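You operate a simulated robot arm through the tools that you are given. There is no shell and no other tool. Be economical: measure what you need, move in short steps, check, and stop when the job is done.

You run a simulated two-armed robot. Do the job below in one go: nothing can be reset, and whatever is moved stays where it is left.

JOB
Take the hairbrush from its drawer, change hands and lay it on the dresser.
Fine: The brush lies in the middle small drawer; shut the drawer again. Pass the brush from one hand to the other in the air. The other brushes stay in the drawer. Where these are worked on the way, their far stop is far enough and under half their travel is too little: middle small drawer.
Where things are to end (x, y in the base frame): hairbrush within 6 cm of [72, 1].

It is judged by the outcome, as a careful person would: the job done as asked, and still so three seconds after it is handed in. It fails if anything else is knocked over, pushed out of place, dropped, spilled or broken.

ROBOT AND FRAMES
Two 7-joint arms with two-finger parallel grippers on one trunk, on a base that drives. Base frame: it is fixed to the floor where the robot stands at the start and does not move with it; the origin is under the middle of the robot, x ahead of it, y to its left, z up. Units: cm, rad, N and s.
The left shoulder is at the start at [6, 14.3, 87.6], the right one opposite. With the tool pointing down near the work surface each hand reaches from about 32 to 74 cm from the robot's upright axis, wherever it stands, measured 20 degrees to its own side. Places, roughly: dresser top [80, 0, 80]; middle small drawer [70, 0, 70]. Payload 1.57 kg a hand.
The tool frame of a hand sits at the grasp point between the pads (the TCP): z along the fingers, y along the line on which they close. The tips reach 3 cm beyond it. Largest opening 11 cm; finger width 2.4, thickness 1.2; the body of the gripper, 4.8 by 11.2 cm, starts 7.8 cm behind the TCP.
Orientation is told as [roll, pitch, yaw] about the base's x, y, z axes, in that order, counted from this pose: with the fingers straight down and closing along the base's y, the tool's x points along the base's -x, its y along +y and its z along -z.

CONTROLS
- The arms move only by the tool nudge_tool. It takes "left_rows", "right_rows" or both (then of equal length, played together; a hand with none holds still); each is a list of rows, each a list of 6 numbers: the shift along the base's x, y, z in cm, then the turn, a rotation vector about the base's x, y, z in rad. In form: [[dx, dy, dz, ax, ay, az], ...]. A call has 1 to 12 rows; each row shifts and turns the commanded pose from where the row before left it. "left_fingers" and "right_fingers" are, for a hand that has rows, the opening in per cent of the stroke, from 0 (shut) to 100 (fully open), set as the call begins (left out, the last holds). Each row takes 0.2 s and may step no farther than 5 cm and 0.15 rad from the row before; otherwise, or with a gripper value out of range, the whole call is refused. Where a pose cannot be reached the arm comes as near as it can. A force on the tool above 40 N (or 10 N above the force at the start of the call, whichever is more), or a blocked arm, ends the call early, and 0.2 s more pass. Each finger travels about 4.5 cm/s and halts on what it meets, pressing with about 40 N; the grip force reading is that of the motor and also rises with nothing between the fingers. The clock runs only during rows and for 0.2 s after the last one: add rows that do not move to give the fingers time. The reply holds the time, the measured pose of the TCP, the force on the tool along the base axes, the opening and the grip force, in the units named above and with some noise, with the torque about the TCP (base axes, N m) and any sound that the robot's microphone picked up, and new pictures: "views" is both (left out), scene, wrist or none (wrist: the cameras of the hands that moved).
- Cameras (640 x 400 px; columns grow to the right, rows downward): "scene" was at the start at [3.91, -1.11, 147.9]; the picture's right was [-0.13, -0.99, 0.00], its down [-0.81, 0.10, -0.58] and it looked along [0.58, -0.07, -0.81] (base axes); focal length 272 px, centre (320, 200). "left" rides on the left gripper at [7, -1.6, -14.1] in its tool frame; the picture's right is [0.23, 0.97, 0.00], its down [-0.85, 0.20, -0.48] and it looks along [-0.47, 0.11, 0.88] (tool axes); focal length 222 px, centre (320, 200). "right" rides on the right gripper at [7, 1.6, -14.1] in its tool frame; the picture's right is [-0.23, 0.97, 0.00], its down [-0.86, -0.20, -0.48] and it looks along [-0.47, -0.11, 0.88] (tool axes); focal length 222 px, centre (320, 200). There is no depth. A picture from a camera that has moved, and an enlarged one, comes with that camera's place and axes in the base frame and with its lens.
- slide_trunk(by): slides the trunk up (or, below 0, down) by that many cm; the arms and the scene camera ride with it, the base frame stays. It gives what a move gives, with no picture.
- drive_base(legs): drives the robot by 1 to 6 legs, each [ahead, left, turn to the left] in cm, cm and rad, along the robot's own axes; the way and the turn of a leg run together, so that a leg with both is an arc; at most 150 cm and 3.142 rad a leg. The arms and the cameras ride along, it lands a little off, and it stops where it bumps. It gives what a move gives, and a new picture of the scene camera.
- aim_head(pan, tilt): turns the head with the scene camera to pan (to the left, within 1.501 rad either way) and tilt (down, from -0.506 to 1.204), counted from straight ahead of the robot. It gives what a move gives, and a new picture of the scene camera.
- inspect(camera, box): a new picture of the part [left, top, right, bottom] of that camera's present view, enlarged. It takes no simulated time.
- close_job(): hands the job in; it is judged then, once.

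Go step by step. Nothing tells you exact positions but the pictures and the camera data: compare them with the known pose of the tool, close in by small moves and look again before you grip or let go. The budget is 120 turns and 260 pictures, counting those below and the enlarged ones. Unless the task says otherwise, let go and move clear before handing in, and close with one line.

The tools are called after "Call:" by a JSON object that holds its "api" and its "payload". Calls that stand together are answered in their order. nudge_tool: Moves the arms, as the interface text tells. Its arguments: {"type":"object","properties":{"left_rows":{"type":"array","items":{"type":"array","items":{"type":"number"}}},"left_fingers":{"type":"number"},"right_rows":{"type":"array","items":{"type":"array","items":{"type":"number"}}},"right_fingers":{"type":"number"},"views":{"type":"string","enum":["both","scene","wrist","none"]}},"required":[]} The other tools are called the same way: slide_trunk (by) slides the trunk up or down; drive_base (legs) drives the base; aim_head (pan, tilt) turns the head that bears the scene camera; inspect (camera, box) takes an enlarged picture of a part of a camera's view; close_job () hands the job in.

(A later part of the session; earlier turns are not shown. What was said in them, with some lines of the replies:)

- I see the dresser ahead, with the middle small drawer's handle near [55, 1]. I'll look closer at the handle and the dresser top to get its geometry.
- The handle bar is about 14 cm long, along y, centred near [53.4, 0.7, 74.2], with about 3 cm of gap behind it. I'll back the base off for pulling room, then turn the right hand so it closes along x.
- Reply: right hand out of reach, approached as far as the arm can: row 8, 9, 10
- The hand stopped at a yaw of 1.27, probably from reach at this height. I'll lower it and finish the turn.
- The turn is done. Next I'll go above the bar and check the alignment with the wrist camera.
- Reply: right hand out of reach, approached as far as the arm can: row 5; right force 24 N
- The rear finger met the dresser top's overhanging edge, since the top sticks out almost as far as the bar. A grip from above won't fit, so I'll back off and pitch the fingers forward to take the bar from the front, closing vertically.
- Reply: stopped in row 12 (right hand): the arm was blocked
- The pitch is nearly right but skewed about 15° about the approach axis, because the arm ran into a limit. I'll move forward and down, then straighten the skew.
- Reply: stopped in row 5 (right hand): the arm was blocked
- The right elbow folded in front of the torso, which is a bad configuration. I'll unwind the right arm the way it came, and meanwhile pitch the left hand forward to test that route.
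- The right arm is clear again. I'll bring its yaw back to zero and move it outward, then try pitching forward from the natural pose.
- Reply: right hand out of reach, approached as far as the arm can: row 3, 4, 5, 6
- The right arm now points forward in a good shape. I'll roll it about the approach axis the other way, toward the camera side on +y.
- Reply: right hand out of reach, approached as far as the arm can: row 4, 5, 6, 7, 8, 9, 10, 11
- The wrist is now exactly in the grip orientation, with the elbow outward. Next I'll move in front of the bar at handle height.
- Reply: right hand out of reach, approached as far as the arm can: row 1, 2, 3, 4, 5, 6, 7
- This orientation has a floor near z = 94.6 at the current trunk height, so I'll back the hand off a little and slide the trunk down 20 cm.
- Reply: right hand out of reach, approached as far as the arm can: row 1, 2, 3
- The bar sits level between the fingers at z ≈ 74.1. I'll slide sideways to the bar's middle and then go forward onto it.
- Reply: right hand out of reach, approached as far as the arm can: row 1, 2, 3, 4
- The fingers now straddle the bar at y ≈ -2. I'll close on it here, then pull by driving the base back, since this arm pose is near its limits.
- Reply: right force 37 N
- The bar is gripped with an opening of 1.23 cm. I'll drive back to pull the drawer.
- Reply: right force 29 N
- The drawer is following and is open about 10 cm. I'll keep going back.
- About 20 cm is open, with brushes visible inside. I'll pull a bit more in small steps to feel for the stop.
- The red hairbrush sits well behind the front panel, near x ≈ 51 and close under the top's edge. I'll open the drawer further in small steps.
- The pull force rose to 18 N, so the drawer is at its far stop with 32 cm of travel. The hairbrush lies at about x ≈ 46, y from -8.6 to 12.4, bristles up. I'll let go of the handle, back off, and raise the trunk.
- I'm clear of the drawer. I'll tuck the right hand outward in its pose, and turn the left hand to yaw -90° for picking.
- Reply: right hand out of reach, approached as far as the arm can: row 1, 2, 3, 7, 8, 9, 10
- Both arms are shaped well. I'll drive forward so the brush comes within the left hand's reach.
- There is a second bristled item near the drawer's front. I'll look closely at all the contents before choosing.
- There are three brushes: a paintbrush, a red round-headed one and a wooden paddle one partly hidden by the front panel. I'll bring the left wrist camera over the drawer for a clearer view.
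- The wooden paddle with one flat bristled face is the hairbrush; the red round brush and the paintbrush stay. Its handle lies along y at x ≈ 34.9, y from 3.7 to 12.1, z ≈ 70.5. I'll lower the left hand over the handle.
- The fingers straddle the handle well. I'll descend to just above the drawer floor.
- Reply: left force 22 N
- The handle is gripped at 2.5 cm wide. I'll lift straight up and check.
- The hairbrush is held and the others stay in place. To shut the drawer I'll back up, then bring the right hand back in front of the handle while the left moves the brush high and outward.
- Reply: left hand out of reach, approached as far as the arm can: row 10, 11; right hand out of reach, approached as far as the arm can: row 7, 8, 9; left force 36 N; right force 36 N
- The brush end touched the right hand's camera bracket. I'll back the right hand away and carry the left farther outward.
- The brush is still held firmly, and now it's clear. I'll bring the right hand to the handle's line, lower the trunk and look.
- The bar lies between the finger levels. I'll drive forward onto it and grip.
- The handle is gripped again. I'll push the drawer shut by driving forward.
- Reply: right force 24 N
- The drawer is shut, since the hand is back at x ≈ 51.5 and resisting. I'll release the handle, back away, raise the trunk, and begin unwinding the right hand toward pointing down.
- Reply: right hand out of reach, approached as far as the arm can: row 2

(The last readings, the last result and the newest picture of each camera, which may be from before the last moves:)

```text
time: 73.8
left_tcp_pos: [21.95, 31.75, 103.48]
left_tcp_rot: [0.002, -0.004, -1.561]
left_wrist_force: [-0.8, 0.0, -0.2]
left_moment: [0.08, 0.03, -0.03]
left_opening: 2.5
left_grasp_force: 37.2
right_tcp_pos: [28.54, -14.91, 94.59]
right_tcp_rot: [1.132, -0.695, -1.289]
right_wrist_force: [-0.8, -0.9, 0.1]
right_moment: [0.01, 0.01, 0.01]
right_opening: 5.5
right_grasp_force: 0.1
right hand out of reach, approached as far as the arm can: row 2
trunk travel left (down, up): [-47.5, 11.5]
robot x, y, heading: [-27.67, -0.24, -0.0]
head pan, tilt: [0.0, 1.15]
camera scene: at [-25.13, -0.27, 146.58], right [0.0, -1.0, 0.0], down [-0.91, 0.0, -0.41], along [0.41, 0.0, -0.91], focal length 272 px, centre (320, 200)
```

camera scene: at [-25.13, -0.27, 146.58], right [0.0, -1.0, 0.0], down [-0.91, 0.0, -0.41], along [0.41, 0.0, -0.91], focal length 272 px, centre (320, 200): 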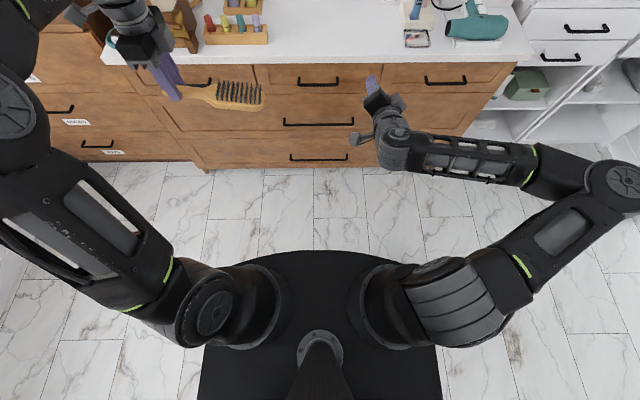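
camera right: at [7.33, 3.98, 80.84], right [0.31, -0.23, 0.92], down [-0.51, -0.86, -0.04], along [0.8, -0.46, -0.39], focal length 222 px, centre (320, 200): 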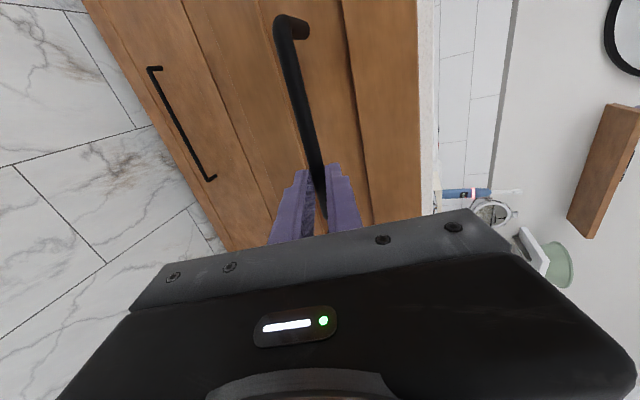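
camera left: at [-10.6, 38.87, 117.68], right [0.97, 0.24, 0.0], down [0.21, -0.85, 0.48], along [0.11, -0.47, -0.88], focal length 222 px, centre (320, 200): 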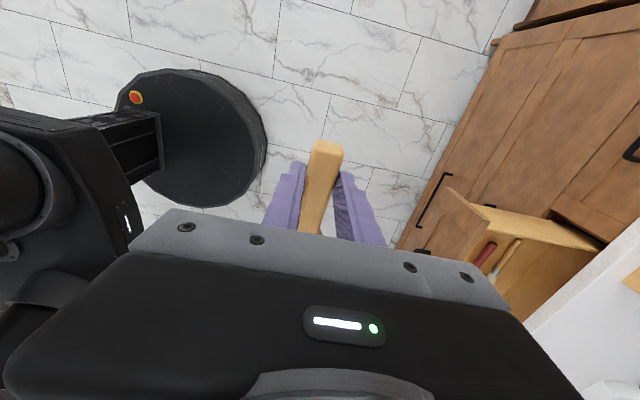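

The drawer is flush and unwinding works. I'll finish the roll and then pitch the right hand down.

Call:
{"api": "nudge_tool", "payload": {"right_rows": [[0, 0, 0, -0.142, 0, 0.044], [0, 0, 0, -0.142, 0, 0.044], [0, 0, 0, -0.142, 0, 0.044], [0, 0, 0, -0.142, 0, 0.044], [0, 0, 0, -0.142, 0, 0.044], [0, 0, 0, -0.07, 0, 0.022], [0, 0, 0, 0, 0.15, 0], [0, 0, 0, 0, 0.15, 0], [0, 0, 0, 0, 0.15, 0], [0, 0, 0, 0, 0.15, 0], [0, 0, 0, 0, 0.15, 0], [0, 0, 0, 0, 0, 0]], "views": "none"}}

Call:
{"api": "nudge_tool", "payload": {"right_rows": [[0, 0, 0, 0, 0.15, 0], [0, 0, 0, 0, 0.15, 0], [0, 0, 0, 0, 0.1, 0], [0, 0, 0, 0, 0.1, 0], [0, 0, 0, 0, 0, 0]], "views": "scene"}}

```text
time: 76.4
left_tcp_pos: [21.89, 31.76, 103.49]
left_tcp_rot: [-0.001, -0.004, -1.56]
left_wrist_force: [-0.7, 0.5, -0.9]
left_moment: [0.12, 0.0, -0.01]
left_opening: 2.5
left_grasp_force: 36.3
right_tcp_pos: [28.37, -15.04, 94.59]
right_tcp_rot: [-0.023, -0.508, -0.013]
right_wrist_force: [-0.3, 0.2, -0.7]
right_moment: [-0.01, 0.0, 0.02]
right_opening: 5.51
right_grasp_force: 0.1
trunk travel left (down, up): [-47.5, 11.5]
robot x, y, heading: [-27.8, -0.26, 0.005]
head pan, tilt: [0.0, 1.15]
```

```text
time: 77.6
left_tcp_pos: [21.98, 31.71, 103.46]
left_tcp_rot: [-0.001, -0.003, -1.563]
left_wrist_force: [-0.1, -0.2, -2.1]
left_moment: [0.09, -0.02, -0.01]
left_opening: 2.51
left_grasp_force: 37.0
right_tcp_pos: [28.56, -14.93, 94.52]
right_tcp_rot: [-0.029, -0.007, -0.013]
right_wrist_force: [0.6, -0.9, 0.6]
right_moment: [0.02, 0.02, 0.03]
right_opening: 5.53
right_grasp_force: 0.1
trunk travel left (down, up): [-47.5, 11.5]
robot x, y, heading: [-28.23, -0.1, 0.002]
head pan, tilt: [0.0, 1.15]
camera scene: at [-25.15, -0.27, 146.58], right [0.0, -1.0, 0.0], down [-0.91, 0.0, -0.41], along [0.41, 0.0, -0.91], focal length 272 px, centre (320, 200)
```

scene: 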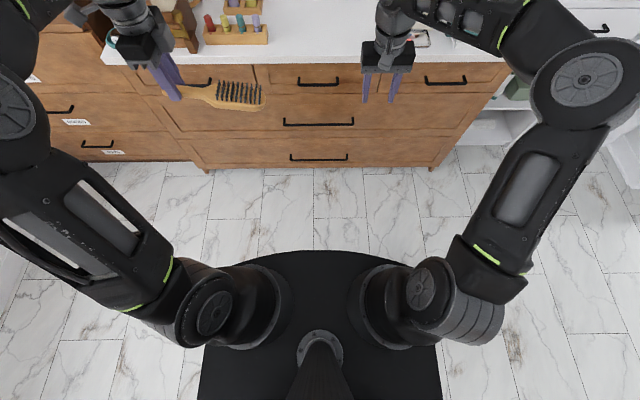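

The right hand points down again. Now I'll turn it to yaw +90°, raise and open it, and bring the left hand with the brush toward the centre.

Call:
{"api": "nudge_tool", "payload": {"right_rows": [[-0.6, 0, 0.5, 0.03, 0, 0.15], [-0.6, 0, 0.5, 0, 0, 0.15], [-0.6, 0, 0.5, 0, 0, 0.15], [-0.6, 0, 0.5, 0, 0, 0.15], [-0.6, 0, 0.5, 0, 0, 0.15], [-0.6, 0, 0.5, 0, 0, 0.15], [-0.6, 0, 0.5, 0, 0, 0.15], [-0.6, 0, 0.5, 0, 0, 0.15], [-0.6, 0, 0.5, 0, 0, 0.15], [-0.6, 0, 0.5, 0, 0, 0.15], [0, 0, 0.5, 0, 0, 0.08], [0, 0, 0, 0, 0, 0]], "left_rows": [[0, -1.5, -0.8, 0, 0, 0], [0, -1.5, -0.8, 0, 0, 0], [0, -1.5, -0.8, 0, 0, 0], [0, -1.5, -0.8, 0, 0, 0], [0, -1.5, -0.8, 0, 0, 0], [0, -1.5, -0.8, 0, 0, 0], [0, -1.5, -0.8, 0, 0, 0], [0, -1.5, -0.8, 0, 0, 0], [0, -1.5, -0.8, 0, 0, 0], [0, -1.5, -0.8, 0, 0, 0], [0, -1.5, 0, 0, 0, 0], [0, 0, 0, 0, 0, 0]], "right_fingers": 78, "views": "both"}}

```text
refused: row 1 steps farther than a row can; nothing moved
```

Call:
{"api": "nudge_tool", "payload": {"right_rows": [[-0.6, 0, 0.5, 0.03, 0, 0.08], [-0.6, 0, 0.5, 0, 0, 0.15], [-0.6, 0, 0.5, 0, 0, 0.15], [-0.6, 0, 0.5, 0, 0, 0.15], [-0.6, 0, 0.5, 0, 0, 0.15], [-0.6, 0, 0.5, 0, 0, 0.15], [-0.6, 0, 0.5, 0, 0, 0.15], [-0.6, 0, 0.5, 0, 0, 0.15], [-0.6, 0, 0.5, 0, 0, 0.15], [-0.6, 0, 0.5, 0, 0, 0.15], [0, 0, 0.5, 0, 0, 0.15], [0, 0, 0, 0, 0, 0]], "left_rows": [[0, -1.5, -0.8, 0, 0, 0], [0, -1.5, -0.8, 0, 0, 0], [0, -1.5, -0.8, 0, 0, 0], [0, -1.5, -0.8, 0, 0, 0], [0, -1.5, -0.8, 0, 0, 0], [0, -1.5, -0.8, 0, 0, 0], [0, -1.5, -0.8, 0, 0, 0], [0, -1.5, -0.8, 0, 0, 0], [0, -1.5, -0.8, 0, 0, 0], [0, -1.5, -0.8, 0, 0, 0], [0, -1.5, 0, 0, 0, 0], [0, 0, 0, 0, 0, 0]], "right_fingers": 78, "views": "both"}}

```text
time: 80.2
left_tcp_pos: [21.92, 15.32, 95.58]
left_tcp_rot: [0.0, -0.002, -1.562]
left_wrist_force: [-0.3, 0.6, -0.2]
left_moment: [0.09, 0.03, 0.01]
left_opening: 2.52
left_grasp_force: 35.9
right_tcp_pos: [22.59, -14.94, 99.92]
right_tcp_rot: [0.0, -0.009, 1.567]
right_wrist_force: [-0.1, 0.1, -0.1]
right_moment: [-0.02, 0.01, 0.01]
right_opening: 8.58
right_grasp_force: 0.1
trunk travel left (down, up): [-47.5, 11.5]
robot x, y, heading: [-27.63, -0.21, 0.0]
head pan, tilt: [0.0, 1.15]
camera scene: at [-25.13, -0.26, 146.58], right [0.0, -1.0, 0.0], down [-0.91, 0.0, -0.41], along [0.41, 0.0, -0.91], focal length 272 px, centre (320, 200)
camera right: at [20.84, -22.03, 114.0], right [-0.97, 0.23, 0.0], down [0.2, 0.85, 0.49], along [0.11, 0.47, -0.87], focal length 222 px, centre (320, 200)
camera left: at [20.26, 22.25, 109.8], right [0.97, 0.24, 0.0], down [0.21, -0.85, 0.48], along [0.11, -0.47, -0.88], focal length 222 px, centre (320, 200)
```

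scene: 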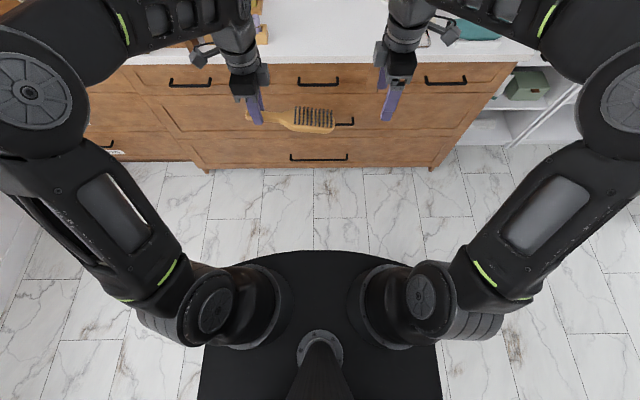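
right: 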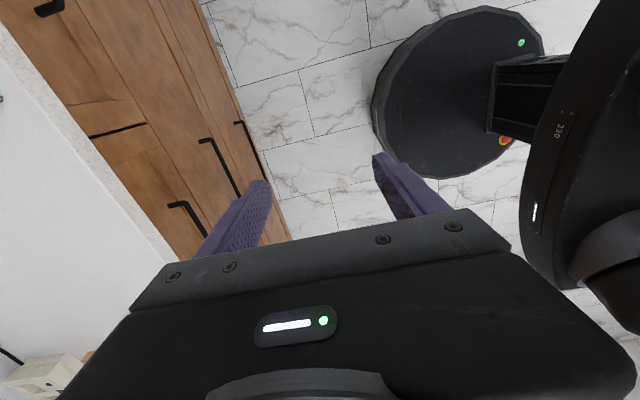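
left: 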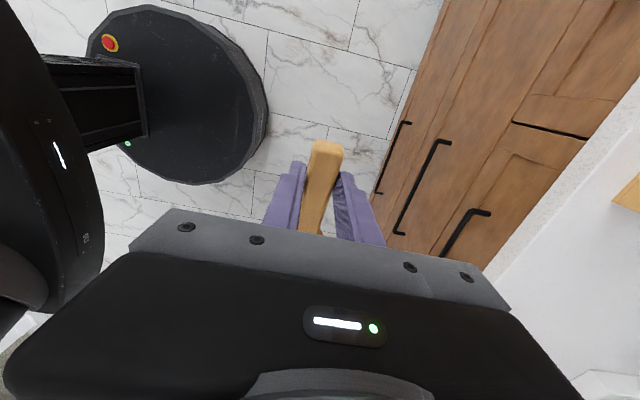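

Call:
{"api": "inspect", "payload": {"camera": "scene", "box": [220, 60, 420, 185]}}

```text
3.20 times, centred on (320, 122) of scene
camera zoom: at [-25.13, -0.26, 146.58], right [0.0, -1.0, 0.0], down [-0.91, 0.0, -0.41], along [0.41, 0.0, -0.91], focal length 869 px, centre (320, 448)
```

zoom: 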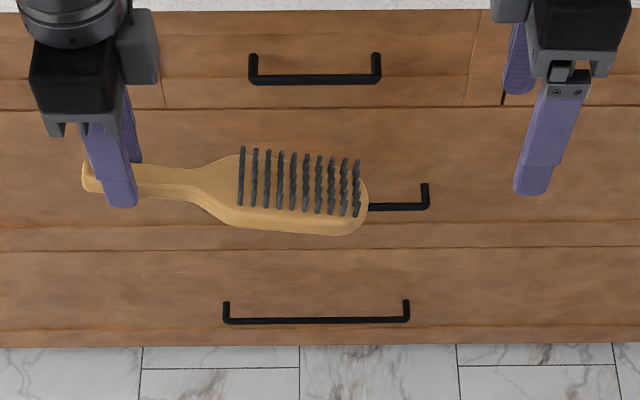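

The brush lies rotated about 7° in the grip, with the head centre near [19.9, 2.1] and z ≈ 93. I'll align the right hand's yaw to it and come up beside the head for a look.

Call:
{"api": "nudge_tool", "payload": {"right_rows": [[-0.6, 2, 0.5, 0, 0, -0.06], [-0.6, 2, 0.5, 0, 0, -0.07], [-0.6, 2, 0.5, 0, 0, 0], [-0.5, 2, 0, 0, 0, 0], [-0.3, 2, 0, 0, 0, 0], [0, 0, 0, 0, 0, 0]], "views": "both"}}

```text
time: 81.6
left_tcp_pos: [21.79, 15.29, 95.68]
left_tcp_rot: [0.0, -0.005, -1.562]
left_wrist_force: [-0.6, -0.2, 0.0]
left_moment: [0.1, -0.03, -0.01]
left_opening: 2.5
left_grasp_force: 37.0
right_tcp_pos: [20.02, -4.9, 101.42]
right_tcp_rot: [0.001, -0.009, 1.435]
right_wrist_force: [-0.5, 0.3, 0.2]
right_moment: [0.04, 0.03, 0.01]
right_opening: 8.6
right_grasp_force: 0.0
trunk travel left (down, up): [-47.5, 11.5]
robot x, y, heading: [-27.7, 0.19, -0.003]
head pan, tilt: [0.0, 1.15]
camera scene: at [-25.13, -0.28, 146.58], right [0.0, -1.0, 0.0], down [-0.91, 0.0, -0.41], along [0.41, 0.0, -0.91], focal length 272 px, centre (320, 200)
camera right: at [17.39, -11.78, 115.5], right [-0.93, 0.36, 0.0], down [0.31, 0.82, 0.49], along [0.17, 0.45, -0.87], focal length 222 px, centre (320, 200)
```

scene: 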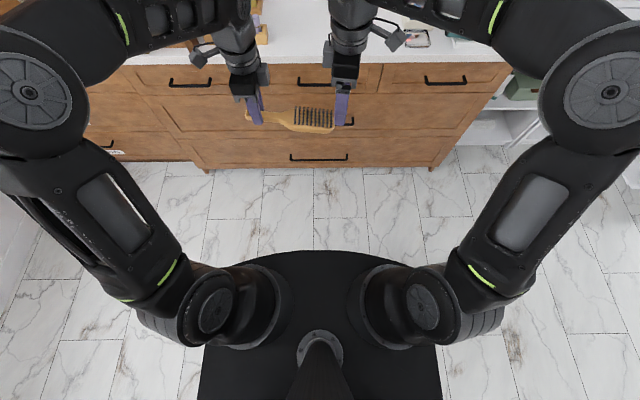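
right: 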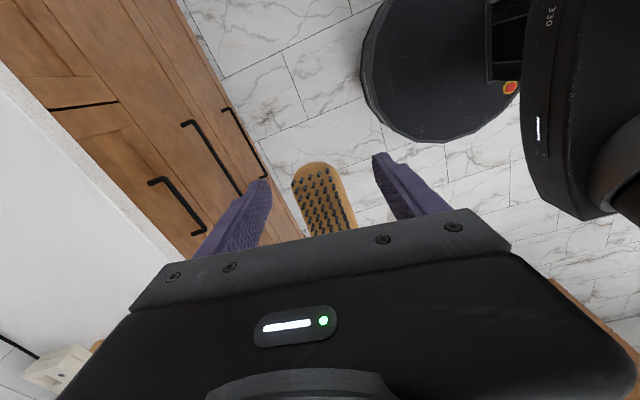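

Triangulating with both cameras shows the head is nearly straight in yaw and sags a little: its end is at [21.2, -4, 91.3]. I'll re-align and go over the head centre.

Call:
{"api": "nudge_tool", "payload": {"right_rows": [[0.6, 2, 0, 0, 0, 0.06], [0.7, 2, 0, 0, 0, 0.05], [0, 2, 0, 0, 0, 0], [0, 0.7, -1, 0, 0, 0], [0, 0, -1.4, 0, 0, 0], [0, 0, 0, 0, 0, 0]], "views": "both"}}

Call:
{"api": "inspect", "payload": {"camera": "scene", "box": [220, 60, 420, 185]}}

```text
time: 83.0
left_tcp_pos: [21.83, 15.15, 95.62]
left_tcp_rot: [0.001, -0.005, -1.562]
left_wrist_force: [-0.2, 0.0, -1.3]
left_moment: [0.11, 0.03, 0.01]
left_opening: 2.48
left_grasp_force: 36.7
right_tcp_pos: [21.2, 1.79, 98.98]
right_tcp_rot: [-0.001, -0.009, 1.546]
right_wrist_force: [-0.3, 0.5, -0.1]
right_moment: [-0.02, -0.04, 0.01]
right_opening: 8.58
right_grasp_force: 0.1
trunk travel left (down, up): [-47.5, 11.5]
robot x, y, heading: [-27.75, -0.09, 0.0]
head pan, tilt: [0.0, 1.15]
camera scene: at [-25.13, -0.26, 146.58], right [0.0, -1.0, 0.0], down [-0.91, 0.0, -0.41], along [0.41, 0.0, -0.91], focal length 272 px, centre (320, 200)
camera right: at [19.34, -5.33, 113.07], right [-0.97, 0.25, 0.0], down [0.22, 0.85, 0.49], along [0.12, 0.47, -0.87], focal length 222 px, centre (320, 200)
```

scene: 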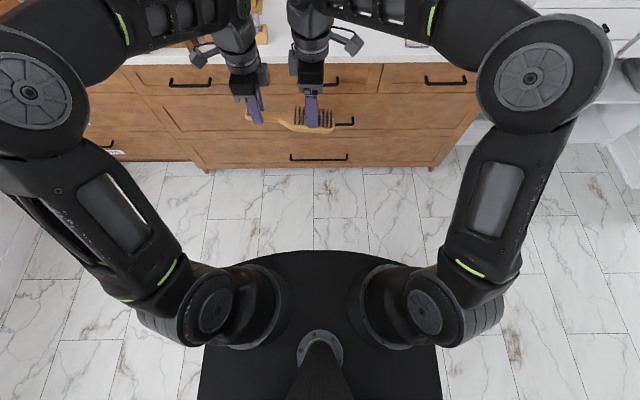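
right: 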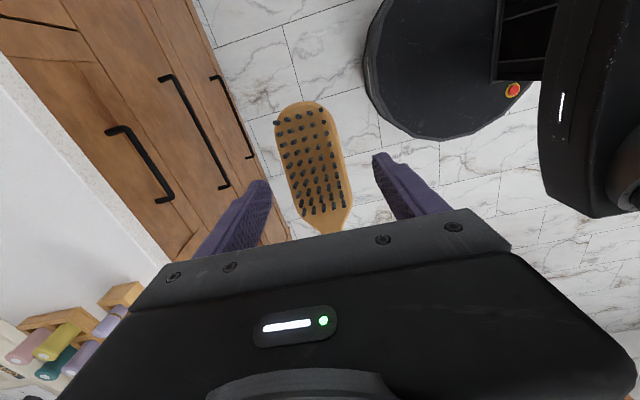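

```text
3.20 times, centred on (320, 122) of scene
camera zoom: at [-25.13, -0.26, 146.58], right [0.0, -1.0, 0.0], down [-0.91, 0.0, -0.41], along [0.41, 0.0, -0.91], focal length 869 px, centre (320, 448)
```

zoom: 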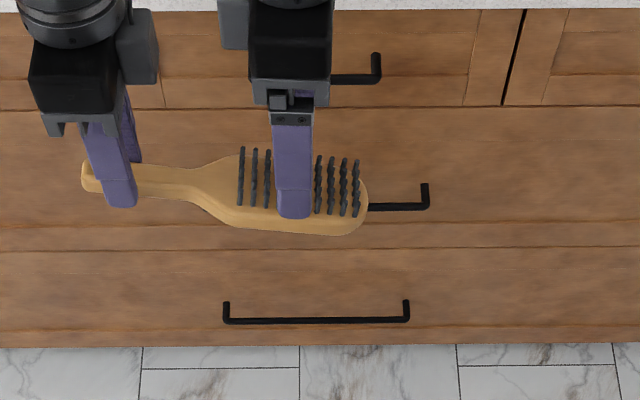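

The head is centred between the right fingers. I'll descend around it.

Call:
{"api": "nudge_tool", "payload": {"right_rows": [[0, 0, -1.5, 0, 0, 0], [0, 0, -1.5, 0, 0, 0], [0, 0, -1.2, 0, 0, 0], [0, 0, -0.8, 0, 0, 0], [0, 0, 0, 0, 0, 0]], "views": "both"}}

Call:
{"api": "inspect", "payload": {"camera": "scene", "box": [220, 60, 420, 185]}}

```text
time: 84.2
left_tcp_pos: [21.81, 15.4, 95.58]
left_tcp_rot: [-0.001, -0.003, -1.562]
left_wrist_force: [0.6, -0.2, -0.9]
left_moment: [0.05, -0.01, -0.01]
left_opening: 2.51
left_grasp_force: 36.8
right_tcp_pos: [21.17, 1.72, 94.04]
right_tcp_rot: [0.0, -0.009, 1.548]
right_wrist_force: [0.4, -0.4, -0.1]
right_moment: [-0.03, 0.0, 0.02]
right_opening: 8.57
right_grasp_force: 0.1
trunk travel left (down, up): [-47.5, 11.5]
robot x, y, heading: [-27.84, -0.17, 0.003]
head pan, tilt: [0.0, 1.15]
camera scene: at [-25.13, -0.26, 146.58], right [0.0, -1.0, 0.0], down [-0.91, 0.0, -0.41], along [0.41, 0.0, -0.91], focal length 272 px, centre (320, 200)
camera right: at [19.32, -5.29, 108.14], right [-0.97, 0.25, 0.0], down [0.22, 0.85, 0.49], along [0.12, 0.47, -0.87], focal length 222 px, centre (320, 200)
```

scene: 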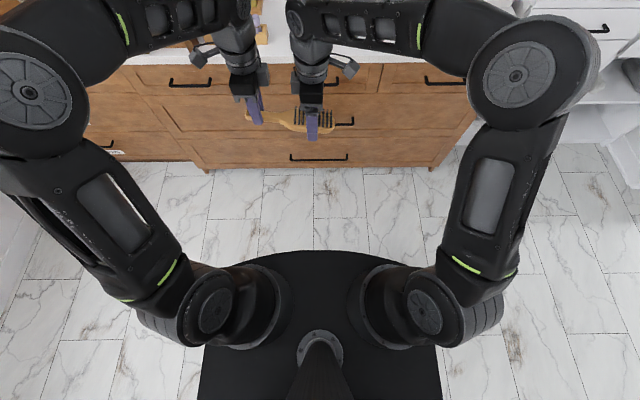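
right: 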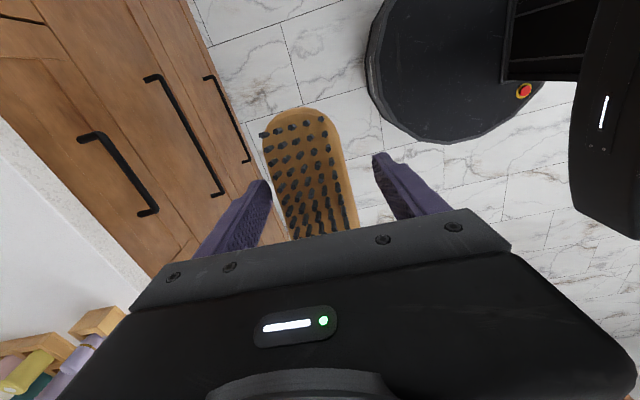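

```text
3.20 times, centred on (320, 122) of scene
camera zoom: at [-25.13, -0.26, 146.58], right [0.0, -1.0, 0.0], down [-0.91, 0.0, -0.41], along [0.41, 0.0, -0.91], focal length 869 px, centre (320, 448)
```

zoom: 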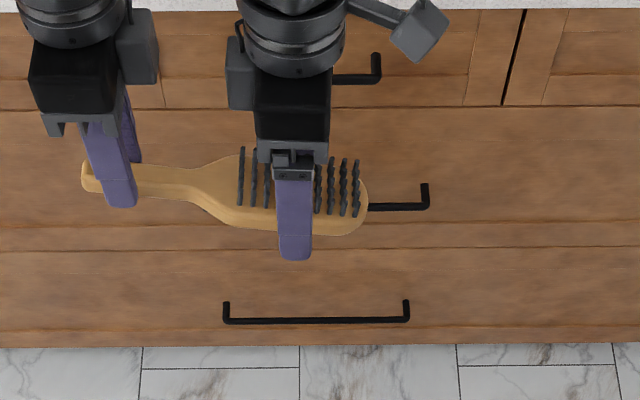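

Call:
{"api": "nudge_tool", "payload": {"right_rows": [[0, 0, -0.6, 0, 0, 0], [0, 0, 0, 0, 0, 0], [0, 0, 0, 0, 0, 0], [0, 0, 0, 0, 0, 0], [0, 0, 0, 0, 0, 0], [0, 0, 0, 0, 0, 0]], "right_fingers": 0, "views": "wrist"}}

Call:
{"api": "inspect", "payload": {"camera": "scene", "box": [220, 60, 420, 185]}}

```text
time: 85.6
left_tcp_pos: [21.75, 15.18, 95.57]
left_tcp_rot: [-0.006, 0.0, -1.563]
left_wrist_force: [-20.8, 1.4, -7.1]
left_moment: [0.37, 0.74, -1.23]
left_opening: 2.59
left_grasp_force: 36.8
right_tcp_pos: [21.31, 1.75, 93.46]
right_tcp_rot: [-0.002, -0.009, 1.542]
right_wrist_force: [19.7, -2.3, 7.5]
right_moment: [0.71, -0.33, -1.45]
right_opening: 6.33
right_grasp_force: 40.3
trunk travel left (down, up): [-47.5, 11.5]
robot x, y, heading: [-27.87, -0.05, 0.005]
head pan, tilt: [0.0, 1.15]
camera right: at [19.36, -5.42, 107.56], right [-0.97, 0.25, 0.0], down [0.22, 0.84, 0.49], along [0.12, 0.47, -0.87], focal length 222 px, centre (320, 200)
```

right: 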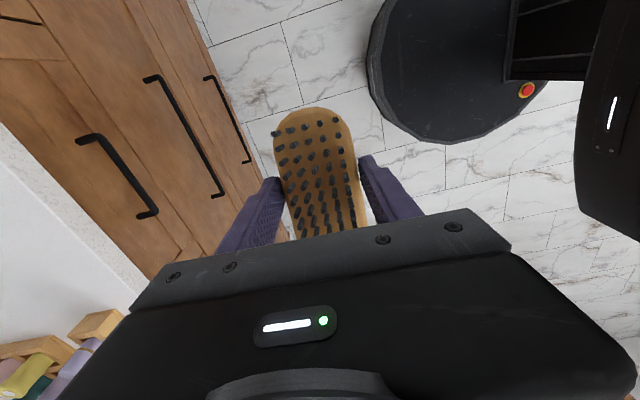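

```text
3.20 times, centred on (320, 122) of scene
camera zoom: at [-25.13, -0.26, 146.58], right [0.0, -1.0, 0.0], down [-0.91, 0.0, -0.41], along [0.41, 0.0, -0.91], focal length 869 px, centre (320, 448)
```

zoom: 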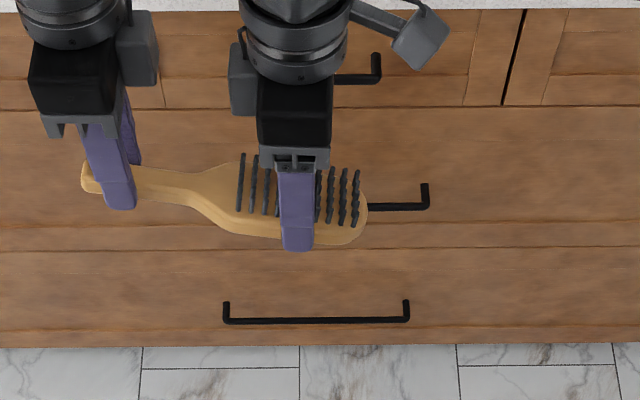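

The right hand grips the head firmly at 6.3 cm. I'll open the left hand, wait, and check that the brush stays with the right.

Call:
{"api": "nudge_tool", "payload": {"left_rows": [[0, 0, 0, 0, 0, 0], [0, 0, 0, 0, 0, 0], [0, 0, 0, 0, 0, 0], [0, 0, 1, 0, 0, 0], [0, 0, 2, 0, 0, 0], [0, 0, 3, 0, 0, 0], [0, 2, 2, 0, 0, 0], [0, 3, 0, 0, 0, 0], [0, 3, 0, 0, 0, 0], [0, 0, 0, 0, 0, 0]], "left_fingers": 60, "views": "scene"}}

Call:
{"api": "inspect", "payload": {"camera": "scene", "box": [220, 60, 420, 185]}}

```text
time: 87.8
left_tcp_pos: [21.94, 23.48, 103.3]
left_tcp_rot: [-0.001, -0.003, -1.561]
left_wrist_force: [0.1, -0.4, -0.4]
left_moment: [0.01, 0.0, 0.02]
left_opening: 6.59
left_grasp_force: 0.0
right_tcp_pos: [21.28, 1.56, 93.46]
right_tcp_rot: [0.002, -0.008, 1.546]
right_wrist_force: [0.0, 0.0, 0.9]
right_moment: [-0.03, 0.02, -0.01]
right_opening: 6.32
right_grasp_force: 40.0
trunk travel left (down, up): [-47.5, 11.5]
robot x, y, heading: [-27.96, -0.03, 0.001]
head pan, tilt: [0.0, 1.15]
camera scene: at [-25.13, -0.28, 146.58], right [0.0, -1.0, 0.0], down [-0.91, 0.0, -0.41], along [0.41, 0.0, -0.91], focal length 272 px, centre (320, 200)
```

scene: 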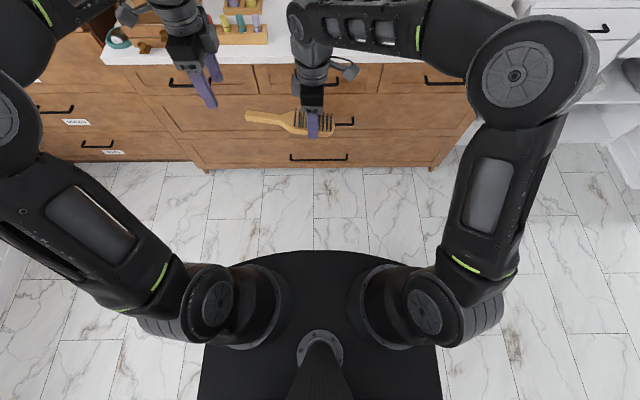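

```text
3.20 times, centred on (320, 122) of scene
camera zoom: at [-25.13, -0.28, 146.58], right [0.0, -1.0, 0.0], down [-0.91, 0.0, -0.41], along [0.41, 0.0, -0.91], focal length 869 px, centre (320, 448)
```

zoom: 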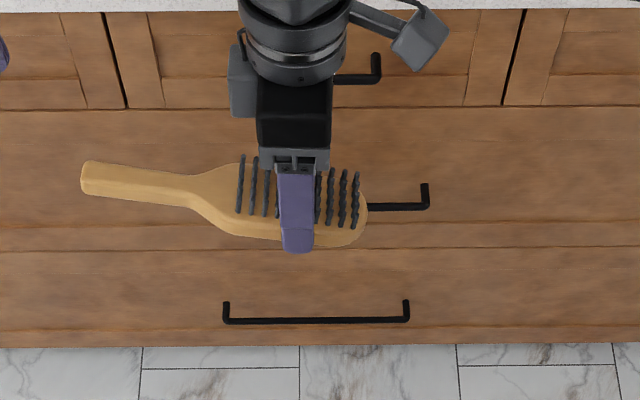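

The brush has changed hands. I'll level it slightly, raise it, tuck the left hand back, and drive toward the dresser.

Call:
{"api": "nudge_tool", "payload": {"right_rows": [[0, -1, 1, -0.05, 0, 0], [0, -1, 1, -0.05, 0, 0], [0, -1, 1, 0, 0, 0], [0, -1, 1, 0, 0, 0], [0, -1, 1, 0, 0, 0], [0, -0.6, 1, 0, 0, 0], [0, 0, 0, 0, 0, 0]], "left_rows": [[-2, 1, 0, 0, 0, 0], [-2, 1, 0, 0, 0, 0], [-2, 1, 0, 0, 0, 0], [-2, 1, 0, 0, 0, 0], [-2, 0, 0, 0, 0, 0], [-2, 0, 0, 0, 0, 0], [0, 0, 0, 0, 0, 0]], "views": "none"}}

Call:
{"api": "drive_base", "payload": {"legs": [[30, 0, 0]]}}

```text
time: 89.4
left_tcp_pos: [10.05, 27.35, 103.37]
left_tcp_rot: [0.001, -0.004, -1.561]
left_wrist_force: [-1.6, -0.6, -0.2]
left_moment: [-0.03, -0.01, -0.02]
left_opening: 6.61
left_grasp_force: 0.1
right_tcp_pos: [21.32, -3.89, 99.48]
right_tcp_rot: [-0.002, 0.091, 1.546]
right_wrist_force: [-0.2, 0.1, -0.9]
right_moment: [-0.04, -0.01, 0.01]
right_opening: 6.33
right_grasp_force: 39.9
trunk travel left (down, up): [-47.5, 11.5]
robot x, y, heading: [-27.68, -0.22, -0.001]
head pan, tilt: [0.0, 1.15]
```

```text
time: 91.5
left_tcp_pos: [39.72, 27.13, 103.41]
left_tcp_rot: [-0.001, -0.004, -1.568]
left_wrist_force: [-0.2, 0.1, 0.3]
left_moment: [-0.02, 0.01, -0.01]
left_opening: 6.58
left_grasp_force: 0.0
right_tcp_pos: [50.91, -4.27, 99.3]
right_tcp_rot: [-0.001, 0.091, 1.541]
right_wrist_force: [1.0, 0.9, -1.5]
right_moment: [-0.07, 0.01, -0.03]
right_opening: 6.32
right_grasp_force: 40.2
trunk travel left (down, up): [-47.5, 11.5]
robot x, y, heading: [1.88, -0.16, -0.003]
head pan, tilt: [0.0, 1.15]
camera scene: at [4.51, -0.29, 146.57], right [0.0, -1.0, 0.0], down [-0.91, 0.0, -0.41], along [0.41, 0.0, -0.91], focal length 272 px, centre (320, 200)
```

scene: 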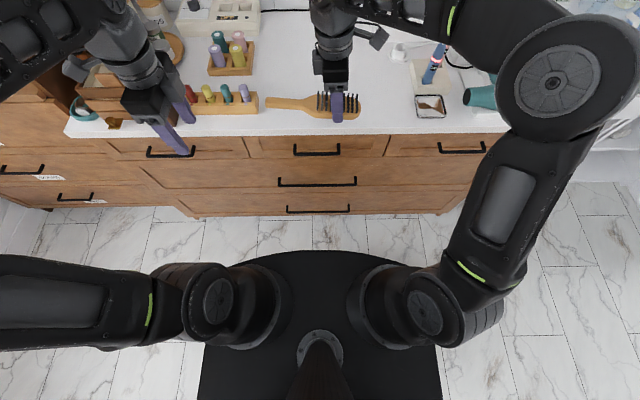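

The target spot is free, with the stands at y ≥ 18.6 and the tray far to the right. I'll drive a little closer and reach out over the spot.

Call:
{"api": "drive_base", "payload": {"legs": [[10, 0, 0]]}}

Call:
{"api": "nudge_tool", "payload": {"right_rows": [[2, 0, 0, 0, 0, 0], [2, 0, -1, 0, 0, 0], [2, 0, -1, 0, 0, 0], [2, 0, -1, 0, 0, 0], [2, 0, -1, 0, 0, 0], [1, 0, -1, 0, 0, 0], [0, 0, 0, 0, 0, 0]], "views": "both"}}

```text
time: 92.6
left_tcp_pos: [49.63, 26.98, 103.31]
left_tcp_rot: [-0.003, -0.005, -1.569]
left_wrist_force: [0.8, -0.3, -0.4]
left_moment: [0.02, 0.02, -0.02]
left_opening: 6.62
left_grasp_force: 0.0
right_tcp_pos: [60.67, -4.39, 99.4]
right_tcp_rot: [-0.002, 0.092, 1.538]
right_wrist_force: [-0.2, -0.5, -1.2]
right_moment: [-0.03, 0.09, -0.03]
right_opening: 6.31
right_grasp_force: 40.1
trunk travel left (down, up): [-47.5, 11.5]
robot x, y, heading: [11.44, -0.03, -0.008]
head pan, tilt: [0.0, 1.15]
camera scene: at [14.38, -0.32, 146.57], right [0.0, -1.0, 0.0], down [-0.91, 0.0, -0.41], along [0.41, 0.0, -0.91], focal length 272 px, centre (320, 200)
```

scene: 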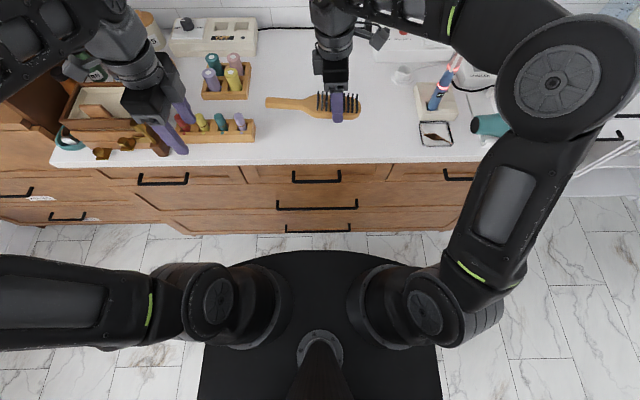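

```text
time: 94.2
left_tcp_pos: [49.54, 27.04, 103.45]
left_tcp_rot: [-0.001, -0.003, -1.569]
left_wrist_force: [-0.7, -0.4, 0.8]
left_moment: [0.02, 0.01, 0.0]
left_opening: 6.61
left_grasp_force: 0.1
right_tcp_pos: [71.62, -4.5, 94.46]
right_tcp_rot: [-0.003, 0.091, 1.54]
right_wrist_force: [0.3, 0.5, -0.1]
right_moment: [-0.02, 0.0, -0.01]
right_opening: 6.33
right_grasp_force: 40.2
trunk travel left (down, up): [-47.5, 11.5]
robot x, y, heading: [11.84, -0.03, -0.006]
head pan, tilt: [0.0, 1.15]
camera scene: at [14.2, -0.32, 146.58], right [0.0, -1.0, 0.0], down [-0.91, 0.0, -0.41], along [0.41, 0.0, -0.91], focal length 272 px, centre (320, 200)
camera right: at [69.65, -10.01, 109.19], right [-0.97, 0.26, -0.02], down [0.23, 0.89, 0.4], along [0.12, 0.38, -0.92], focal length 222 px, centre (320, 200)
```

scene: 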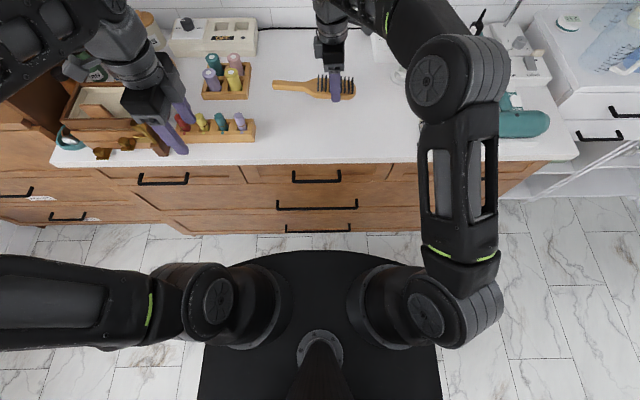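
right: 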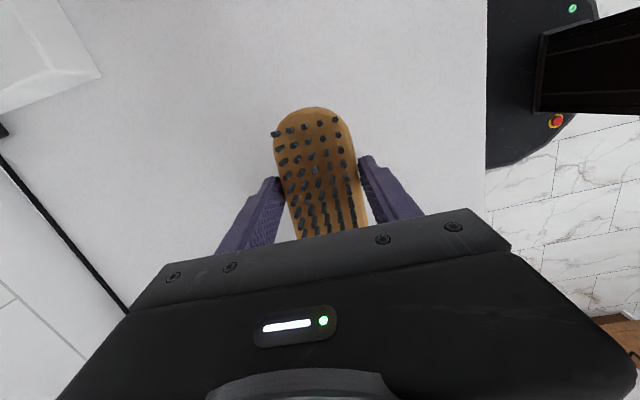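

The brush hangs over the target, centred at about [72.5, 1.3]. I'll lower it until it nears the top.

Call:
{"api": "nudge_tool", "payload": {"right_rows": [[0, 0, -2, 0, 0, 0], [0, 0, -2, 0, 0, 0], [0, 0, -1.5, 0, 0, 0], [0, 0, -1, 0, 0, 0], [0, 0, 0, 0, 0, 0]], "views": "wrist"}}

Call:
{"api": "inspect", "payload": {"camera": "scene", "box": [240, 40, 400, 140]}}

```text
time: 95.4
left_tcp_pos: [49.3, 27.15, 103.36]
left_tcp_rot: [0.001, -0.004, -1.567]
left_wrist_force: [-0.1, -0.3, 0.1]
left_moment: [-0.02, 0.03, -0.02]
left_opening: 6.63
left_grasp_force: 0.0
right_tcp_pos: [71.41, -4.33, 88.37]
right_tcp_rot: [-0.007, 0.09, 1.539]
right_wrist_force: [0.3, -0.9, 21.3]
right_moment: [-0.86, 0.24, -0.04]
right_opening: 6.31
right_grasp_force: 39.8
trunk travel left (down, up): [-47.5, 11.5]
robot x, y, heading: [11.65, -0.45, -0.003]
head pan, tilt: [0.0, 1.15]
camera right: at [69.49, -9.96, 102.95], right [-0.97, 0.26, -0.03], down [0.22, 0.89, 0.4], along [0.13, 0.38, -0.92], focal length 222 px, centre (320, 200)
```

right: 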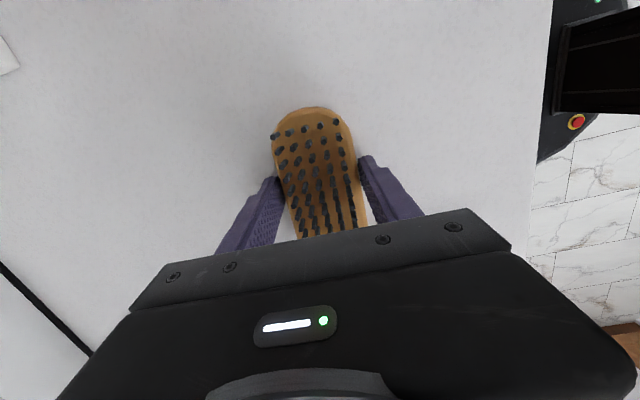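

```text
4.00 times, centred on (320, 90) of scene
camera zoom: at [13.99, -0.3, 146.6], right [0.0, -1.0, 0.0], down [-0.91, 0.0, -0.41], along [0.41, 0.0, -0.91], focal length 1086 px, centre (320, 640)
```

zoom: 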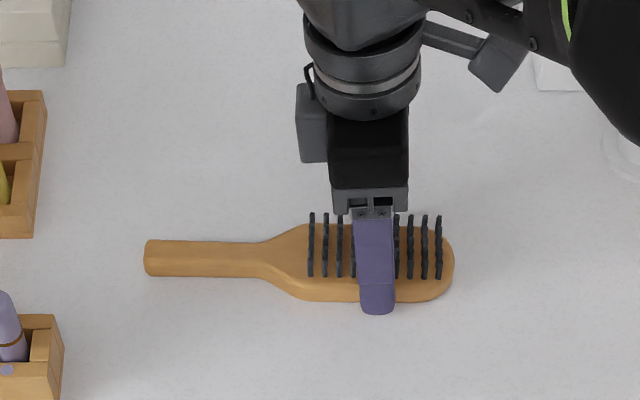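

The brush touches the top, a bit more at the head end. I'll ease up slightly, level it a touch more, and set it down.

Call:
{"api": "nudge_tool", "payload": {"right_rows": [[0, 0, 0.4, 0, 0, 0], [0, 0, 0, -0.04, 0, 0], [0, 0, -0.2, 0, 0, 0], [0, 0, 0, 0, 0, 0]], "views": "none"}}

```text
time: 96.4
left_tcp_pos: [49.42, 27.11, 103.37]
left_tcp_rot: [0.0, -0.004, -1.569]
left_wrist_force: [-0.8, 0.2, 0.4]
left_moment: [-0.03, -0.01, -0.05]
left_opening: 6.61
left_grasp_force: 0.0
right_tcp_pos: [71.47, -4.2, 88.22]
right_tcp_rot: [-0.004, 0.131, 1.54]
right_wrist_force: [0.9, 3.9, 7.9]
right_moment: [1.01, 0.11, -0.11]
right_opening: 6.3
right_grasp_force: 40.4
trunk travel left (down, up): [-47.5, 11.5]
robot x, y, heading: [11.48, -0.06, 0.001]
head pan, tilt: [0.0, 1.15]
```

The brush rests on both ends now. I'll open the fingers and look before lifting.

Call:
{"api": "nudge_tool", "payload": {"right_rows": [[0, 0, 0, 0, 0, 0], [0, 0, 0, 0, 0, 0], [0, 0, 0, 0, 0, 0], [0, 0, 0, 0, 0, 0]], "right_fingers": 85, "views": "wrist"}}

Call:
{"api": "nudge_tool", "payload": {"right_rows": [[0, 0, 1, 0, 0, 0], [0, 0, 2, 0, 0, 0], [0, 0, 3, 0, 0, 0], [0, 0, 3, 0, 0, 0], [0, 0, 3, 0, 0, 0], [-2, 0, 1, 0, 0, 0], [-3, -1, 0, 0, 0, 0], [-3, -2, 0, 0, 0, 0], [-3, -3, 0, 0, 0, 0], [-3, -3, 0, 0, 0, 0], [0, 0, 0, 0, 0, 0]], "views": "scene"}}

Call:
{"api": "inspect", "payload": {"camera": "scene", "box": [160, 20, 480, 220]}}

```text
time: 97.4
left_tcp_pos: [49.45, 27.15, 103.38]
left_tcp_rot: [0.001, -0.005, -1.57]
left_wrist_force: [-0.1, -0.9, 0.3]
left_moment: [0.0, 0.05, 0.01]
left_opening: 6.64
left_grasp_force: 0.1
right_tcp_pos: [71.53, -4.49, 88.19]
right_tcp_rot: [-0.004, 0.13, 1.541]
right_wrist_force: [0.3, 0.0, 0.6]
right_moment: [-0.01, 0.03, 0.0]
right_opening: 9.36
right_grasp_force: 0.1
trunk travel left (down, up): [-47.5, 11.5]
robot x, y, heading: [11.63, -0.3, -0.001]
head pan, tilt: [0.0, 1.15]
camera right: at [69.66, -9.39, 103.09], right [-0.97, 0.26, -0.03], down [0.23, 0.9, 0.36], along [0.12, 0.34, -0.93], focal length 222 px, centre (320, 200)
```

right: 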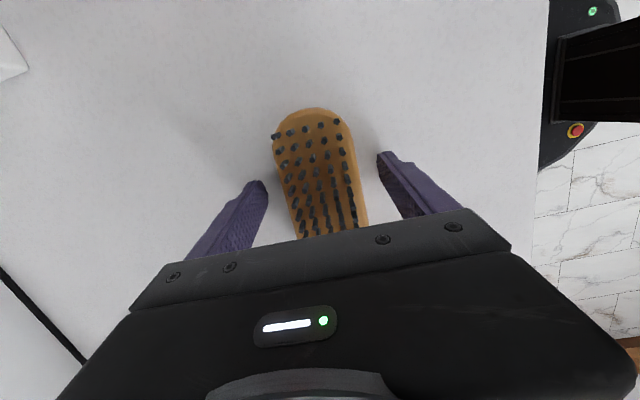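

```text
time: 99.8
left_tcp_pos: [49.54, 27.07, 103.41]
left_tcp_rot: [0.001, -0.004, -1.569]
left_wrist_force: [-0.6, 0.4, -0.2]
left_moment: [-0.01, 0.0, -0.03]
left_opening: 6.61
left_grasp_force: 0.1
right_tcp_pos: [57.81, -12.97, 96.18]
right_tcp_rot: [-0.004, 0.133, 1.54]
right_wrist_force: [-0.7, -0.8, 0.3]
right_moment: [0.0, 0.03, -0.02]
right_opening: 9.32
right_grasp_force: 0.1
right hand out of reach, approached as far as the arm can: row 4, 5
trunk travel left (down, up): [-47.5, 11.5]
robot x, y, heading: [11.43, -0.13, -0.004]
head pan, tilt: [0.0, 1.15]
camera scene: at [14.22, -0.29, 146.57], right [0.0, -1.0, 0.0], down [-0.91, 0.0, -0.41], along [0.41, 0.0, -0.91], focal length 272 px, centre (320, 200)
```

scene: 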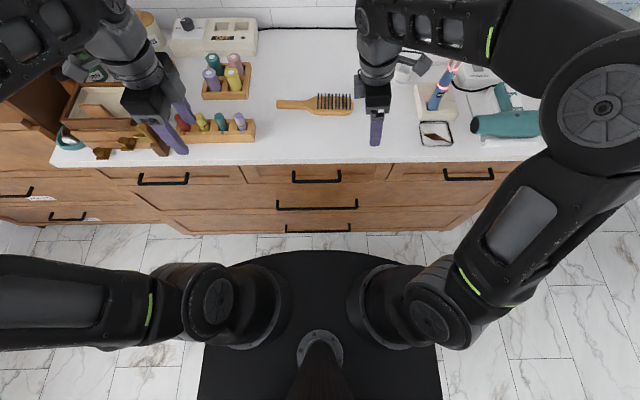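

```text
2.00 times, centred on (320, 120) of scene
camera zoom: at [14.22, -0.29, 146.57], right [0.0, -1.0, 0.0], down [-0.91, 0.0, -0.41], along [0.41, 0.0, -0.91], focal length 543 px, centre (320, 360)
```

zoom: 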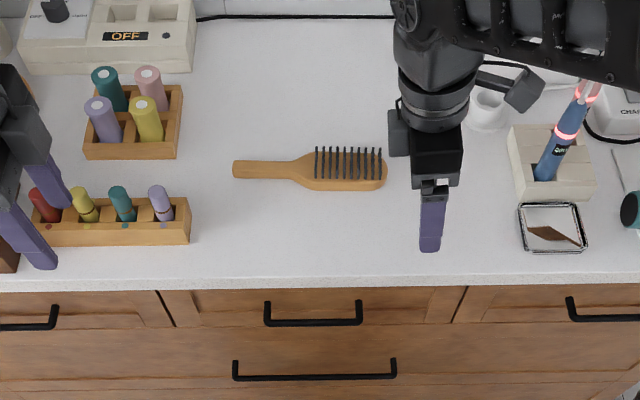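

The hairbrush lies flat at about [71.9, 1.2], the drawer looks flush, and everything else is in place. I'll back the robot off and do a final check.

Call:
{"api": "drive_base", "payload": {"legs": [[-28, 0, 0]]}}

Call:
{"api": "inspect", "payload": {"camera": "scene", "box": [190, 0, 450, 162]}}

```text
time: 101.8
left_tcp_pos: [20.6, 27.44, 103.52]
left_tcp_rot: [0.0, -0.004, -1.558]
left_wrist_force: [-0.3, -0.4, 0.7]
left_moment: [0.0, -0.03, -0.02]
left_opening: 6.63
left_grasp_force: 0.1
right_tcp_pos: [29.5, -12.41, 96.29]
right_tcp_rot: [-0.003, 0.131, 1.549]
right_wrist_force: [-0.1, -0.4, -0.3]
right_moment: [-0.01, -0.03, -0.01]
right_opening: 9.35
right_grasp_force: 0.1
trunk travel left (down, up): [-47.5, 11.5]
robot x, y, heading: [-16.98, -0.32, 0.005]
head pan, tilt: [0.0, 1.15]
camera scene: at [-14.4, -0.33, 146.58], right [0.01, -1.0, 0.0], down [-0.91, -0.01, -0.41], along [0.41, 0.0, -0.91], focal length 272 px, centre (320, 200)
```

scene: 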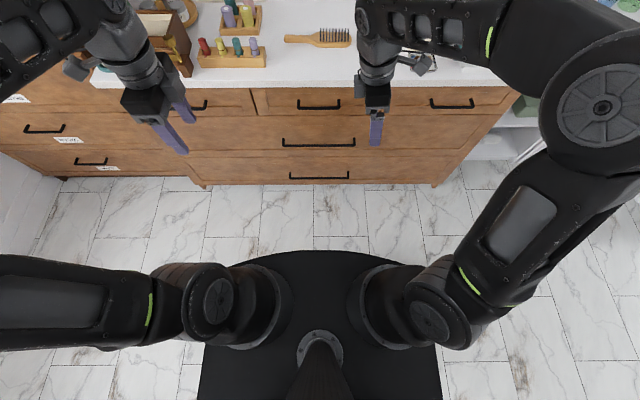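

```text
2.46 times, centred on (320, 81) of scene
camera zoom: at [-14.4, -0.33, 146.58], right [0.01, -1.0, 0.0], down [-0.91, -0.01, -0.41], along [0.41, 0.0, -0.91], focal length 668 px, centre (320, 493)
```

zoom: 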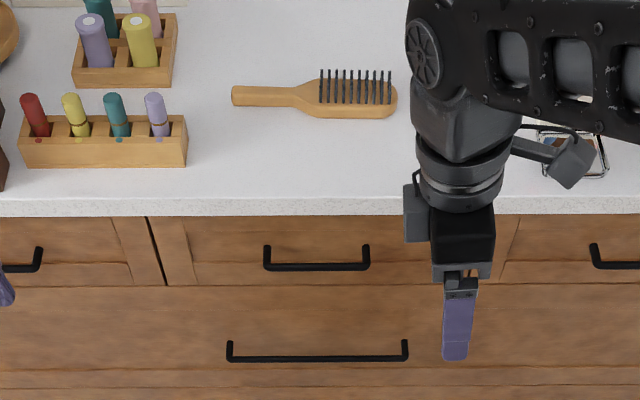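

The drawer is flush, the hairbrush lies at rest on the dresser near [72, 1], and both hands are clear, so I'm handing in.

Call:
{"api": "close_job", "payload": {}}

```text
The job is handed in.
```

The hairbrush lies on the dresser at about [72, 1], passed in the air from the left hand to the right. The middle small drawer is shut with the other two brushes still inside. I took the wooden paddle brush to be the hairbrush and left the red round brush and the paintbrush.
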